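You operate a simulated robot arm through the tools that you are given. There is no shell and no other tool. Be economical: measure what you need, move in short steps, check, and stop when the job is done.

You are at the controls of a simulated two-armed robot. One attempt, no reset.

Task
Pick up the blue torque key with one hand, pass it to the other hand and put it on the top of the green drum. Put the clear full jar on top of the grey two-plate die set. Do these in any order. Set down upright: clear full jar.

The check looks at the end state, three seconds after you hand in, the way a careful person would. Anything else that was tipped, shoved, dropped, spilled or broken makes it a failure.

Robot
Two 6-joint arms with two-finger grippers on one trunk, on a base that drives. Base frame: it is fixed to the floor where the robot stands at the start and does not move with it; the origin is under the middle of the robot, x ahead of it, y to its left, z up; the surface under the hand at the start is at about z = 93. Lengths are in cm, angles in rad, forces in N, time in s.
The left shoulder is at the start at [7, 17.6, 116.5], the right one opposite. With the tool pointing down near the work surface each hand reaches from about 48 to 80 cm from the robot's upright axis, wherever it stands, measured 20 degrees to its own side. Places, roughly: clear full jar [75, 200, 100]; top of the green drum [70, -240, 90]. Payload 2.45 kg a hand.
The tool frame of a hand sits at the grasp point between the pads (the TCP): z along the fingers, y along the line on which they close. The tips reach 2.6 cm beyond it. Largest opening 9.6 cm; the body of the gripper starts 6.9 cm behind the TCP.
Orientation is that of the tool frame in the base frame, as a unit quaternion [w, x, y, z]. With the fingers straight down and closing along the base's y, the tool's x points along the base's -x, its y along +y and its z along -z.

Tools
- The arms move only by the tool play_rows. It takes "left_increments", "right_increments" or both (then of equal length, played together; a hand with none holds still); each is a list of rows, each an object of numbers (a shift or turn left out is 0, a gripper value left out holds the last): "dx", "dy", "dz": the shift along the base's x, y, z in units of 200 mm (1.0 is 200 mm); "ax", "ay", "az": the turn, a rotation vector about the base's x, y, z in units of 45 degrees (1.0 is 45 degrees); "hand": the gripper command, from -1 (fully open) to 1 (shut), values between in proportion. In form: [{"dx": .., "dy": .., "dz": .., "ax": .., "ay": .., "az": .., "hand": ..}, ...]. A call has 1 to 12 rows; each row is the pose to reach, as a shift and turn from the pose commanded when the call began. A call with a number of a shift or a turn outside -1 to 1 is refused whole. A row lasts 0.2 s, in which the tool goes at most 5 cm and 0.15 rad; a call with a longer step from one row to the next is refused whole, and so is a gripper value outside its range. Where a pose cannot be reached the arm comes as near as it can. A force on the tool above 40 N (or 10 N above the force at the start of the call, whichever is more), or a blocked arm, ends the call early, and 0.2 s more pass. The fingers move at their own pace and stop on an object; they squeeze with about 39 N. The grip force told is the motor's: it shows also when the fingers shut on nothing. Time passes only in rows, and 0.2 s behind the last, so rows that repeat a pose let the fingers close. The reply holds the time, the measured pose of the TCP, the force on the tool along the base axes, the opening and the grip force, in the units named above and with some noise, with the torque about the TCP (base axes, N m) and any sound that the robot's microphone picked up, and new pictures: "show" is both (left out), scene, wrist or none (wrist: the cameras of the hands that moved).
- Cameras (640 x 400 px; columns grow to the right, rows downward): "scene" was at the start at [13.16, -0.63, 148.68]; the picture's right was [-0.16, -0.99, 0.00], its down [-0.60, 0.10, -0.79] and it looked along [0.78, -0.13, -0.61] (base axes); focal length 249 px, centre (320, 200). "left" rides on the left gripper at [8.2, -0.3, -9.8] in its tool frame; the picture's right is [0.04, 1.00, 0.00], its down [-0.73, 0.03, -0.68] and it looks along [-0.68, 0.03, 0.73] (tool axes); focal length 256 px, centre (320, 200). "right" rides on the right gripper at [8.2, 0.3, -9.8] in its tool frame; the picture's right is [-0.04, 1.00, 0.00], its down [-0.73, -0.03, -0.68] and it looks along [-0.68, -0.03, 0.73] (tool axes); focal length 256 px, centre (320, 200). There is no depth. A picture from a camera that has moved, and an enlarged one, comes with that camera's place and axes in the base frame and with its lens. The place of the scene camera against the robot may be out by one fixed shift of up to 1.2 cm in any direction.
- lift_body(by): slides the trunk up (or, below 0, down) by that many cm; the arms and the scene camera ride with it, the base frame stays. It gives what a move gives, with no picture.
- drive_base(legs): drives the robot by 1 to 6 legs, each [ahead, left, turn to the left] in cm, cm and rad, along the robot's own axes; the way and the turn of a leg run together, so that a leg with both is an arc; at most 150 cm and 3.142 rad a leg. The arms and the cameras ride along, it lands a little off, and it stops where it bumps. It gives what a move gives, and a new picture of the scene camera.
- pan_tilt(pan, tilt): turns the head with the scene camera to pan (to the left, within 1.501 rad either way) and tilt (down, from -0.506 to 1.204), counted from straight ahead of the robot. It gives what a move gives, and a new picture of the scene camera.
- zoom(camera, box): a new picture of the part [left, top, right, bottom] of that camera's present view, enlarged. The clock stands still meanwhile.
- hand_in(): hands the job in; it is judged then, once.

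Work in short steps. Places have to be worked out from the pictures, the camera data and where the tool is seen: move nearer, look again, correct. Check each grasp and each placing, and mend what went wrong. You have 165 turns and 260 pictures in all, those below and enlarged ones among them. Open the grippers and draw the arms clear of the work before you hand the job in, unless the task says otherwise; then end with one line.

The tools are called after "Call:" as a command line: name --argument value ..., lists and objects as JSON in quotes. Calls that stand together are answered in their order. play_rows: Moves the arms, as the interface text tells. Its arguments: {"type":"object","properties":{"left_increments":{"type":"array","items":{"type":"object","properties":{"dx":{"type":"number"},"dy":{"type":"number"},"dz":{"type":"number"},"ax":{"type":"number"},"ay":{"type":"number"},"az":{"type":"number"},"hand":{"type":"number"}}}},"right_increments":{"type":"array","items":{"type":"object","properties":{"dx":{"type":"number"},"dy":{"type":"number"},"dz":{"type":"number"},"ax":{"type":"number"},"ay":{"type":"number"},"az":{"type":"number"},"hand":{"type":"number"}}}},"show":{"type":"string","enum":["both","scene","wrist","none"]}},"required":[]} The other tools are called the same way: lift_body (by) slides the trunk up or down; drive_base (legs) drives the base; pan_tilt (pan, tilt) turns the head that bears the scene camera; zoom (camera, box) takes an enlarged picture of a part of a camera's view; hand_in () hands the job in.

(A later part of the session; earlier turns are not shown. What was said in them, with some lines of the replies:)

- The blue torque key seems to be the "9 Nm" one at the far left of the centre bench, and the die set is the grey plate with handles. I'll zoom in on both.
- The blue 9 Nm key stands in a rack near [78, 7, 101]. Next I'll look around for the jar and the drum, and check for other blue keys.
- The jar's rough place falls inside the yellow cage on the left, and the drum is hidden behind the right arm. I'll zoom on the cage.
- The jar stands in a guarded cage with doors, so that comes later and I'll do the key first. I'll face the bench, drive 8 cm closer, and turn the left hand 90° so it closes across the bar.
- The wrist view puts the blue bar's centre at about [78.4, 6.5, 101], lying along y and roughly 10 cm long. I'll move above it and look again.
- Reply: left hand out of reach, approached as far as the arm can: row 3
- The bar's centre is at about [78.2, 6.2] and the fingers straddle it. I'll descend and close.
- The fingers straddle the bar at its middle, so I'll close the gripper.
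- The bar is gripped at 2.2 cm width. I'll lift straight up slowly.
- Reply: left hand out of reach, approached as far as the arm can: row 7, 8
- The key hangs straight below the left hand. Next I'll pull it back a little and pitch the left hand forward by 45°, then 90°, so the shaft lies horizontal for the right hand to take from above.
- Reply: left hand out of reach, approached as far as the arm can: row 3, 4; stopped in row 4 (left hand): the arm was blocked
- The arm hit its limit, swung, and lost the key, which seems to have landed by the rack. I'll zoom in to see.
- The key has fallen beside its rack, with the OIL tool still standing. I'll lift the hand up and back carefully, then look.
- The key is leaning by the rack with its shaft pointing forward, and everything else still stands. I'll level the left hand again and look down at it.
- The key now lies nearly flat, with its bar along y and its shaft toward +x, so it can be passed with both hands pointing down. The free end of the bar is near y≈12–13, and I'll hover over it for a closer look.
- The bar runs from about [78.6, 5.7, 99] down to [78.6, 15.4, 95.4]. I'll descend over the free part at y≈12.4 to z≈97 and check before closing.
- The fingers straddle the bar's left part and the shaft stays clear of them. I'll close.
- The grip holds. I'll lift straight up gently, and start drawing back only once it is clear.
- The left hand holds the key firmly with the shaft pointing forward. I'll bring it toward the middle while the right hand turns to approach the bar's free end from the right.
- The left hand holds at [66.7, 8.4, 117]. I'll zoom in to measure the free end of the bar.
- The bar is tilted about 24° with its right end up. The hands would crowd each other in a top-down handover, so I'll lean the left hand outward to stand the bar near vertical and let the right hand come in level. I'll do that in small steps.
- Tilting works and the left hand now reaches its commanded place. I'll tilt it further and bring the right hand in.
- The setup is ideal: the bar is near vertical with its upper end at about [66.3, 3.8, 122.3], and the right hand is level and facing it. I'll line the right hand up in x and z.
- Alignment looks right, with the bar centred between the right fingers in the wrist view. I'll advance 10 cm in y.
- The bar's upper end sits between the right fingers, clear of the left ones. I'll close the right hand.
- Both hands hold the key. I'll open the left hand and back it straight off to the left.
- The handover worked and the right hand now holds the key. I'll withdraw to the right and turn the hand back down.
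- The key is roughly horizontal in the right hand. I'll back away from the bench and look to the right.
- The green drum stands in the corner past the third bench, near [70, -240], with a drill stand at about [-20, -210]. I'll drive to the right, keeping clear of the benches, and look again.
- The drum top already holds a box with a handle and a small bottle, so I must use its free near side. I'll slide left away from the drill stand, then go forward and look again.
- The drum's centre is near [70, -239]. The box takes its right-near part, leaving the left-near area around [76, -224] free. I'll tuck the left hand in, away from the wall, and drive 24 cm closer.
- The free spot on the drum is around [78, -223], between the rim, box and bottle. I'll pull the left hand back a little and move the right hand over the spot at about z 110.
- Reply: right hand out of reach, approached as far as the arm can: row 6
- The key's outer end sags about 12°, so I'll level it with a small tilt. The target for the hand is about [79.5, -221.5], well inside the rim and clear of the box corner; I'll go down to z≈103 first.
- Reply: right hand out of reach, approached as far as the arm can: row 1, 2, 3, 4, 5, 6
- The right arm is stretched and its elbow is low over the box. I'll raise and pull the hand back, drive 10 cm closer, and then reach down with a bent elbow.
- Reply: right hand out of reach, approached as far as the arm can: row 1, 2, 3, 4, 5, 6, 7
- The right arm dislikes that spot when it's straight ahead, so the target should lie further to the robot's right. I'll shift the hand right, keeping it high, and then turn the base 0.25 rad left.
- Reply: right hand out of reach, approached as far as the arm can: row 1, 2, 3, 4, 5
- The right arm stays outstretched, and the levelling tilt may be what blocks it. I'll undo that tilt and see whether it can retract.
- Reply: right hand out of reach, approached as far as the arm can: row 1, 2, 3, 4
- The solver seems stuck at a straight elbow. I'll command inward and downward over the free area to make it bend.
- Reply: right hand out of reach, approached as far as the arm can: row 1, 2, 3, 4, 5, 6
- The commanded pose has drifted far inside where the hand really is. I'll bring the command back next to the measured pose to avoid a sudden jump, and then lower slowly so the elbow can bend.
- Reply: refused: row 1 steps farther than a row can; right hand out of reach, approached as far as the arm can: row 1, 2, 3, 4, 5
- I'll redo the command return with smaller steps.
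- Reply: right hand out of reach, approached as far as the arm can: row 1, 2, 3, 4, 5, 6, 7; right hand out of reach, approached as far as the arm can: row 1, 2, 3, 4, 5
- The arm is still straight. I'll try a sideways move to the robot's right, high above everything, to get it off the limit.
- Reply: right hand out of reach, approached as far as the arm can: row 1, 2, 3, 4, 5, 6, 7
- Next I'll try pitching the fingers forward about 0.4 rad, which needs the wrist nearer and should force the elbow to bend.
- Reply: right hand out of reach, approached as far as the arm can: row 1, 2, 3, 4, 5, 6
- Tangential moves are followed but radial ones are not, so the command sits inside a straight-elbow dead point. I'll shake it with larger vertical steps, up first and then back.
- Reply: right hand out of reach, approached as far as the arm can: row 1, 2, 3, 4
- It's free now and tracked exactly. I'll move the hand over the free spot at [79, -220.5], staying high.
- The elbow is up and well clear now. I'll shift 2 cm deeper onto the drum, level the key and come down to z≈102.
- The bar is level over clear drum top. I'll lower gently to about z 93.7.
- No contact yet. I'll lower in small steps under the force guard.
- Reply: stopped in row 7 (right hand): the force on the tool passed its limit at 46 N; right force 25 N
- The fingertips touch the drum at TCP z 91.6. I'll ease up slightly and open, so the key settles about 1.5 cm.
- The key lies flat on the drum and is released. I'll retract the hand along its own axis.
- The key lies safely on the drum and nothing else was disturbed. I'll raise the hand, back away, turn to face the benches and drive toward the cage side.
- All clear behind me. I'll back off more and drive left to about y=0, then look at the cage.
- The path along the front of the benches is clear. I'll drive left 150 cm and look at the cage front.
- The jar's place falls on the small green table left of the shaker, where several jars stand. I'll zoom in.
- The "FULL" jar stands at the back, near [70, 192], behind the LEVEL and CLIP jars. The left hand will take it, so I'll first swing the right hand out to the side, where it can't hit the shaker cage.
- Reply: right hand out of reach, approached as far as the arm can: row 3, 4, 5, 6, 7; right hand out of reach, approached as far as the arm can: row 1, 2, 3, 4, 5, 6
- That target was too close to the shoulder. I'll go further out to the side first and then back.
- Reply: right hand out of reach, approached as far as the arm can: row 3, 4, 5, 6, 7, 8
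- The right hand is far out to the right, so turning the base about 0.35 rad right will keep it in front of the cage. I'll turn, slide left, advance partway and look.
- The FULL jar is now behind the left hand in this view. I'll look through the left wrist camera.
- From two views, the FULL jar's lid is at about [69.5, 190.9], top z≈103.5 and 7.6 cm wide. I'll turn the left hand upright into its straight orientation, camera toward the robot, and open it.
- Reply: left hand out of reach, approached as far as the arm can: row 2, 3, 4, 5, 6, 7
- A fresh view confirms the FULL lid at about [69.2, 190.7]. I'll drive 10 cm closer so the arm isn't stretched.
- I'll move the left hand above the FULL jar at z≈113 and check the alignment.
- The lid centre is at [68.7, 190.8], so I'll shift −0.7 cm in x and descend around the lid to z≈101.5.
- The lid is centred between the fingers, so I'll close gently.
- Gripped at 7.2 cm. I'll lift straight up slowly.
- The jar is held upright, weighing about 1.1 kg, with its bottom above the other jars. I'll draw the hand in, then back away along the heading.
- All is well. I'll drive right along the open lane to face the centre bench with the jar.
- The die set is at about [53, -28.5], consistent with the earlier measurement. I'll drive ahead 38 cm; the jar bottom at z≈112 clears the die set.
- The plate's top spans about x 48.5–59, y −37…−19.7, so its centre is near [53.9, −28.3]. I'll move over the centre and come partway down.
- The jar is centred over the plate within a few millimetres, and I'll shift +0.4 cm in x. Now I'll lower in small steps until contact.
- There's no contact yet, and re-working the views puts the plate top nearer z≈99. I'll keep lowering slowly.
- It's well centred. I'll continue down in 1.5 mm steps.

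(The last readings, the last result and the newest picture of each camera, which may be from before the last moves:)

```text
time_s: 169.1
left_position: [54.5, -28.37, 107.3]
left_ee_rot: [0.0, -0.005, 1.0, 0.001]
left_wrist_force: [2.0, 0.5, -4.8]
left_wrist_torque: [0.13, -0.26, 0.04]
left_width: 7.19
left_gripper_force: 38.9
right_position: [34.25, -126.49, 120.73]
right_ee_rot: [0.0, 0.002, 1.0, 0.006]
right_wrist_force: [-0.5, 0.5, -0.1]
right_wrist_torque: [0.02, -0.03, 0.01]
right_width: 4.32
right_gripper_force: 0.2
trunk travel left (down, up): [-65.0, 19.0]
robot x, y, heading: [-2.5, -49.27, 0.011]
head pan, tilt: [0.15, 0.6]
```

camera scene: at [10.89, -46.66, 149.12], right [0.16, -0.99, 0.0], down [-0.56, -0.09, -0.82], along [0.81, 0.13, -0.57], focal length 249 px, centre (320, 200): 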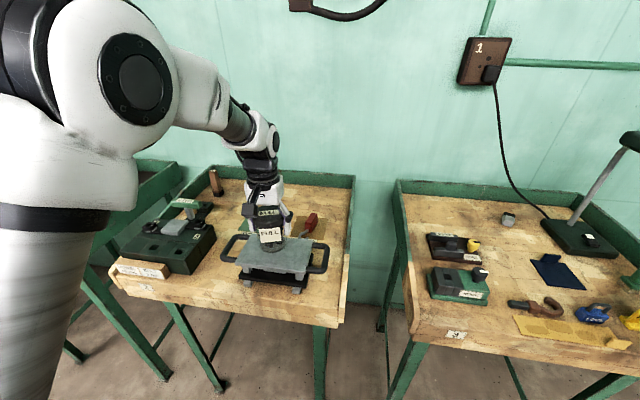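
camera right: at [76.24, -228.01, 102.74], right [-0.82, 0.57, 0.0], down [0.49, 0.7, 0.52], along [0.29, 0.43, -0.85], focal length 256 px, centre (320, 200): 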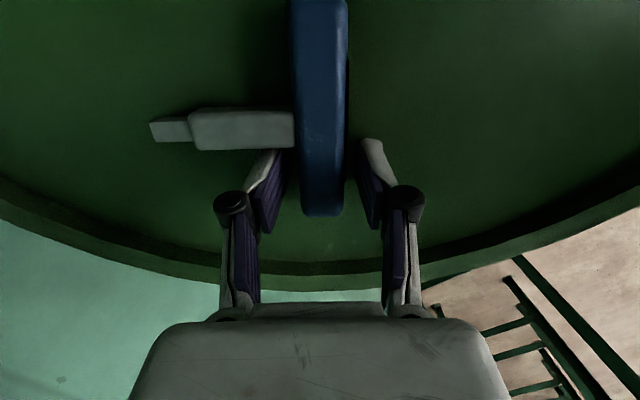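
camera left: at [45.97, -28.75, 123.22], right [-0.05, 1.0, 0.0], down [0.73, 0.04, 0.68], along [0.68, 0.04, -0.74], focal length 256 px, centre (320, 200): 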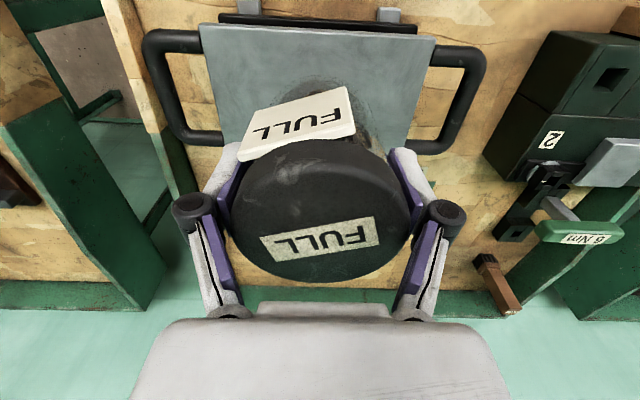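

Contact is beginning at z 107.3: the force eased from −10.5 to −4.8 N. I'll go down another 1–2 mm to seat it fully.

Call:
play_rows --left_increments '[{"dz": -0.005}, {"dz": -0.01}, {"dz": -0.01}]' --show "none"

Call:
zoom --camera "scene" --box '[220, 190, 340, 300]'

```text
time_s: 169.9
left_position: [54.37, -28.34, 107.34]
left_ee_rot: [0.003, -0.005, 1.0, 0.0]
left_wrist_force: [8.6, 3.6, 19.1]
left_wrist_torque: [-0.14, 0.22, 0.12]
left_width: 7.18
left_gripper_force: 39.0
right_position: [34.09, -126.42, 120.77]
right_ee_rot: [0.001, 0.002, 1.0, 0.006]
right_wrist_force: [-0.2, -0.1, 0.3]
right_wrist_torque: [0.01, 0.01, 0.02]
right_width: 4.35
right_gripper_force: 0.1
trunk travel left (down, up): [-65.0, 19.0]
robot x, y, heading: [-2.26, -49.02, 0.01]
head pan, tilt: [0.15, 0.6]
```

```text
3.64 times, centred on (280, 245) of scene
camera zoom: at [10.69, -46.72, 149.17], right [0.16, -0.99, 0.0], down [-0.56, -0.09, -0.83], along [0.81, 0.13, -0.56], focal length 907 px, centre (466, 36)
```

zoom: 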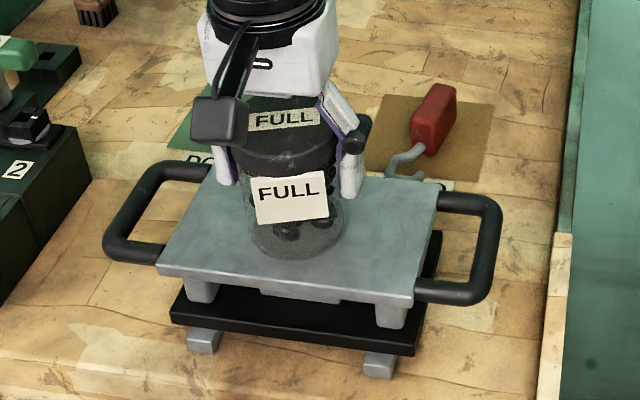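

The jar is seated firmly in the middle of the plate. I'll ease off 1 mm and open slowly.

Call:
play_rows --left_increments '[{"dz": 0.008}, {"dz": 0.008, "hand": 0.2}, {"dz": 0.008, "hand": -0.4}, {"dz": 0.008, "hand": -0.7}, {"dz": 0.008, "hand": -1.0}, {"dz": 0.008, "hand": -1.0}]' --show "wrist"

```text
time_s: 171.3
left_position: [54.25, -28.37, 107.27]
left_ee_rot: [-0.001, -0.005, 1.0, 0.002]
left_wrist_force: [-0.3, 0.5, -0.7]
left_wrist_torque: [-0.01, 0.02, 0.03]
left_width: 9.6
left_gripper_force: 0.1
right_position: [34.18, -126.46, 120.71]
right_ee_rot: [0.0, 0.003, 1.0, 0.006]
right_wrist_force: [-0.8, -0.5, -0.6]
right_wrist_torque: [0.01, 0.02, 0.01]
right_width: 4.34
right_gripper_force: 0.0
trunk travel left (down, up): [-65.0, 19.0]
robot x, y, heading: [-2.41, -49.12, 0.005]
head pan, tilt: [0.15, 0.6]
camera left: at [46.32, -28.78, 117.13], right [-0.05, 1.0, 0.0], down [0.73, 0.04, 0.68], along [0.68, 0.04, -0.73], focal length 256 px, centre (320, 200)
```

left: 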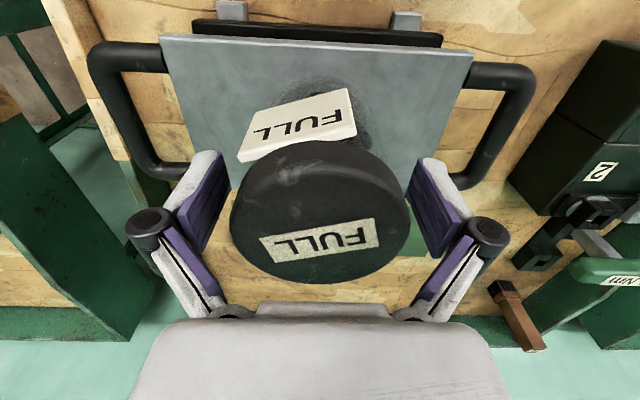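

The fingers are clear on both sides. I'll raise straight up.

Call:
play_rows --left_increments '[{"dz": 0.1}, {"dz": 0.22}, {"dz": 0.4}, {"dz": 0.55}, {"dz": 0.7}, {"dz": 0.7}]' --show "scene"

Call:
drive_base --legs '[[-40, 0, 0]]'

Call:
zoom --camera "scene" --box '[200, 100, 420, 260]'

```text
time_s: 172.7
left_position: [54.32, -28.38, 121.4]
left_ee_rot: [-0.001, -0.005, 1.0, 0.002]
left_wrist_force: [-0.4, 0.7, 0.2]
left_wrist_torque: [0.01, 0.0, 0.01]
left_width: 9.6
left_gripper_force: 0.2
right_position: [34.3, -126.32, 120.79]
right_ee_rot: [0.001, 0.003, 1.0, 0.006]
right_wrist_force: [0.5, 0.3, 0.3]
right_wrist_torque: [0.0, 0.02, -0.04]
right_width: 4.33
right_gripper_force: 0.0
trunk travel left (down, up): [-65.0, 19.0]
robot x, y, heading: [-2.56, -49.32, 0.009]
head pan, tilt: [0.15, 0.6]
camera scene: at [10.77, -46.71, 149.13], right [0.16, -0.99, 0.0], down [-0.56, -0.09, -0.82], along [0.81, 0.13, -0.57], focal length 249 px, centre (320, 200)
```

scene: 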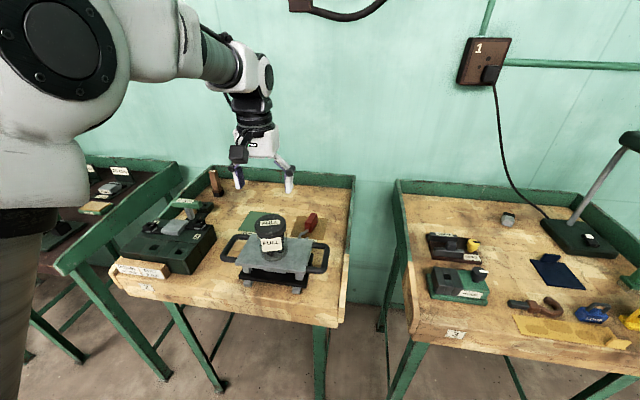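

```text
time_s: 175.2
left_position: [14.34, -28.97, 121.34]
left_ee_rot: [-0.001, -0.007, 1.0, 0.001]
left_wrist_force: [-0.3, -0.3, 0.7]
left_wrist_torque: [-0.01, 0.0, -0.01]
left_width: 9.61
left_gripper_force: 0.0
right_position: [-5.78, -126.84, 120.78]
right_ee_rot: [0.0, 0.003, 1.0, 0.006]
right_wrist_force: [-0.8, 0.2, -0.4]
right_wrist_torque: [0.02, 0.0, 0.04]
right_width: 4.34
right_gripper_force: 0.0
trunk travel left (down, up): [-65.0, 19.0]
robot x, y, heading: [-42.93, -49.56, 0.017]
head pan, tilt: [0.15, 0.6]
camera scene: at [-29.23, -47.2, 149.13], right [0.16, -0.99, 0.0], down [-0.56, -0.09, -0.82], along [0.81, 0.13, -0.57], focal length 249 px, centre (320, 200)
```

scene: 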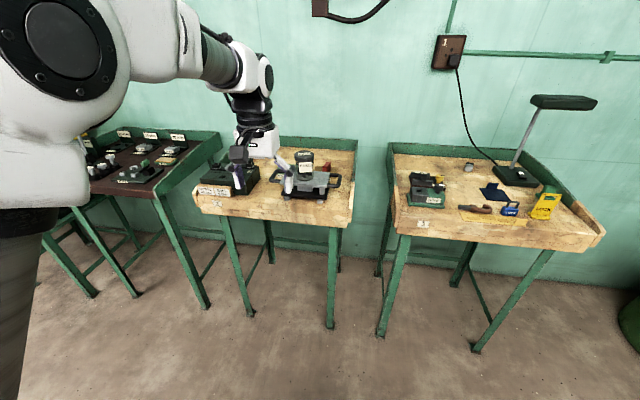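

```text
2.50 times, centred on (310, 180) of scene
camera zoom: at [-29.23, -47.2, 149.13], right [0.16, -0.99, 0.0], down [-0.56, -0.09, -0.82], along [0.81, 0.13, -0.57], focal length 624 px, centre (345, 250)
```

zoom: 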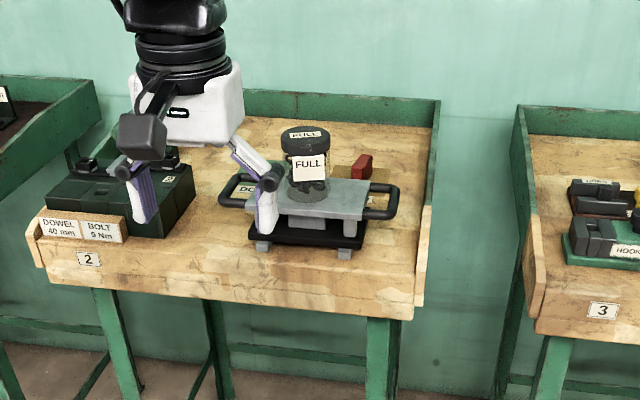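

The jar stands upright on the die set, the key was seen lying on the drum, and the arms are clear. I'll open the right gripper fully before handing in.

Call:
play_rows --right_increments '[{"hand": -1}, {"hand": -1}, {"hand": -1}]' --show "none"

Call:
pan_tilt --pan -0.75 --tilt 0.4

```text
time_s: 176.0
left_position: [14.26, -28.92, 121.4]
left_ee_rot: [0.0, -0.005, 1.0, 0.0]
left_wrist_force: [-0.4, 0.6, 0.0]
left_wrist_torque: [0.01, -0.03, 0.02]
left_width: 9.62
left_gripper_force: 0.0
right_position: [-5.89, -126.83, 120.67]
right_ee_rot: [0.0, 0.002, 1.0, 0.006]
right_wrist_force: [-0.1, 0.0, 1.1]
right_wrist_torque: [0.0, 0.0, -0.01]
right_width: 9.61
right_gripper_force: 0.1
trunk travel left (down, up): [-65.0, 19.0]
robot x, y, heading: [-42.74, -49.61, 0.012]
head pan, tilt: [0.15, 0.6]
```

```text
time_s: 177.2
left_position: [14.3, -28.82, 121.35]
left_ee_rot: [-0.001, -0.005, 1.0, 0.001]
left_wrist_force: [0.2, 0.3, -0.1]
left_wrist_torque: [0.01, 0.0, -0.03]
left_width: 9.6
left_gripper_force: 0.0
right_position: [-5.75, -126.91, 120.8]
right_ee_rot: [0.0, 0.002, 1.0, 0.006]
right_wrist_force: [0.1, 0.2, -0.2]
right_wrist_torque: [-0.02, -0.04, 0.01]
right_width: 9.6
right_gripper_force: 0.1
trunk travel left (down, up): [-65.0, 19.0]
robot x, y, heading: [-42.28, -49.46, 0.015]
head pan, tilt: [-0.75, 0.4]
camera scene: at [-31.15, -54.85, 150.96], right [-0.67, -0.74, 0.0], down [-0.29, 0.26, -0.92], along [0.68, -0.62, -0.39], focal length 249 px, centre (320, 200)
```

scene: 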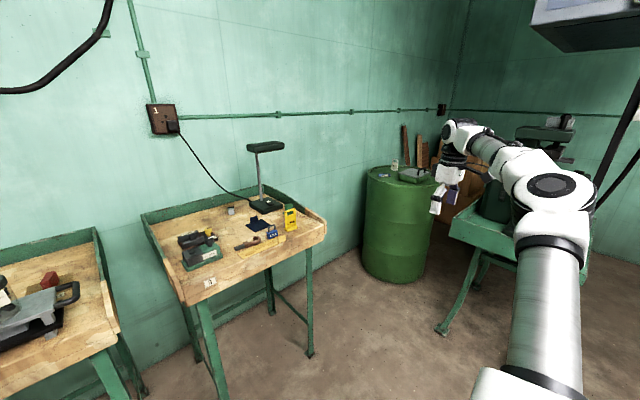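

The key is still on the drum and everything is in order, so I'm handing in.

Call:
hand_in

```text
The job is handed in.
```

The blue key was passed from the left hand to the right and lies on the green drum, and the clear FULL jar stands upright on the grey die set; the left hand dropped the key once by its rack before the pass, and I saw nothing else disturbed.
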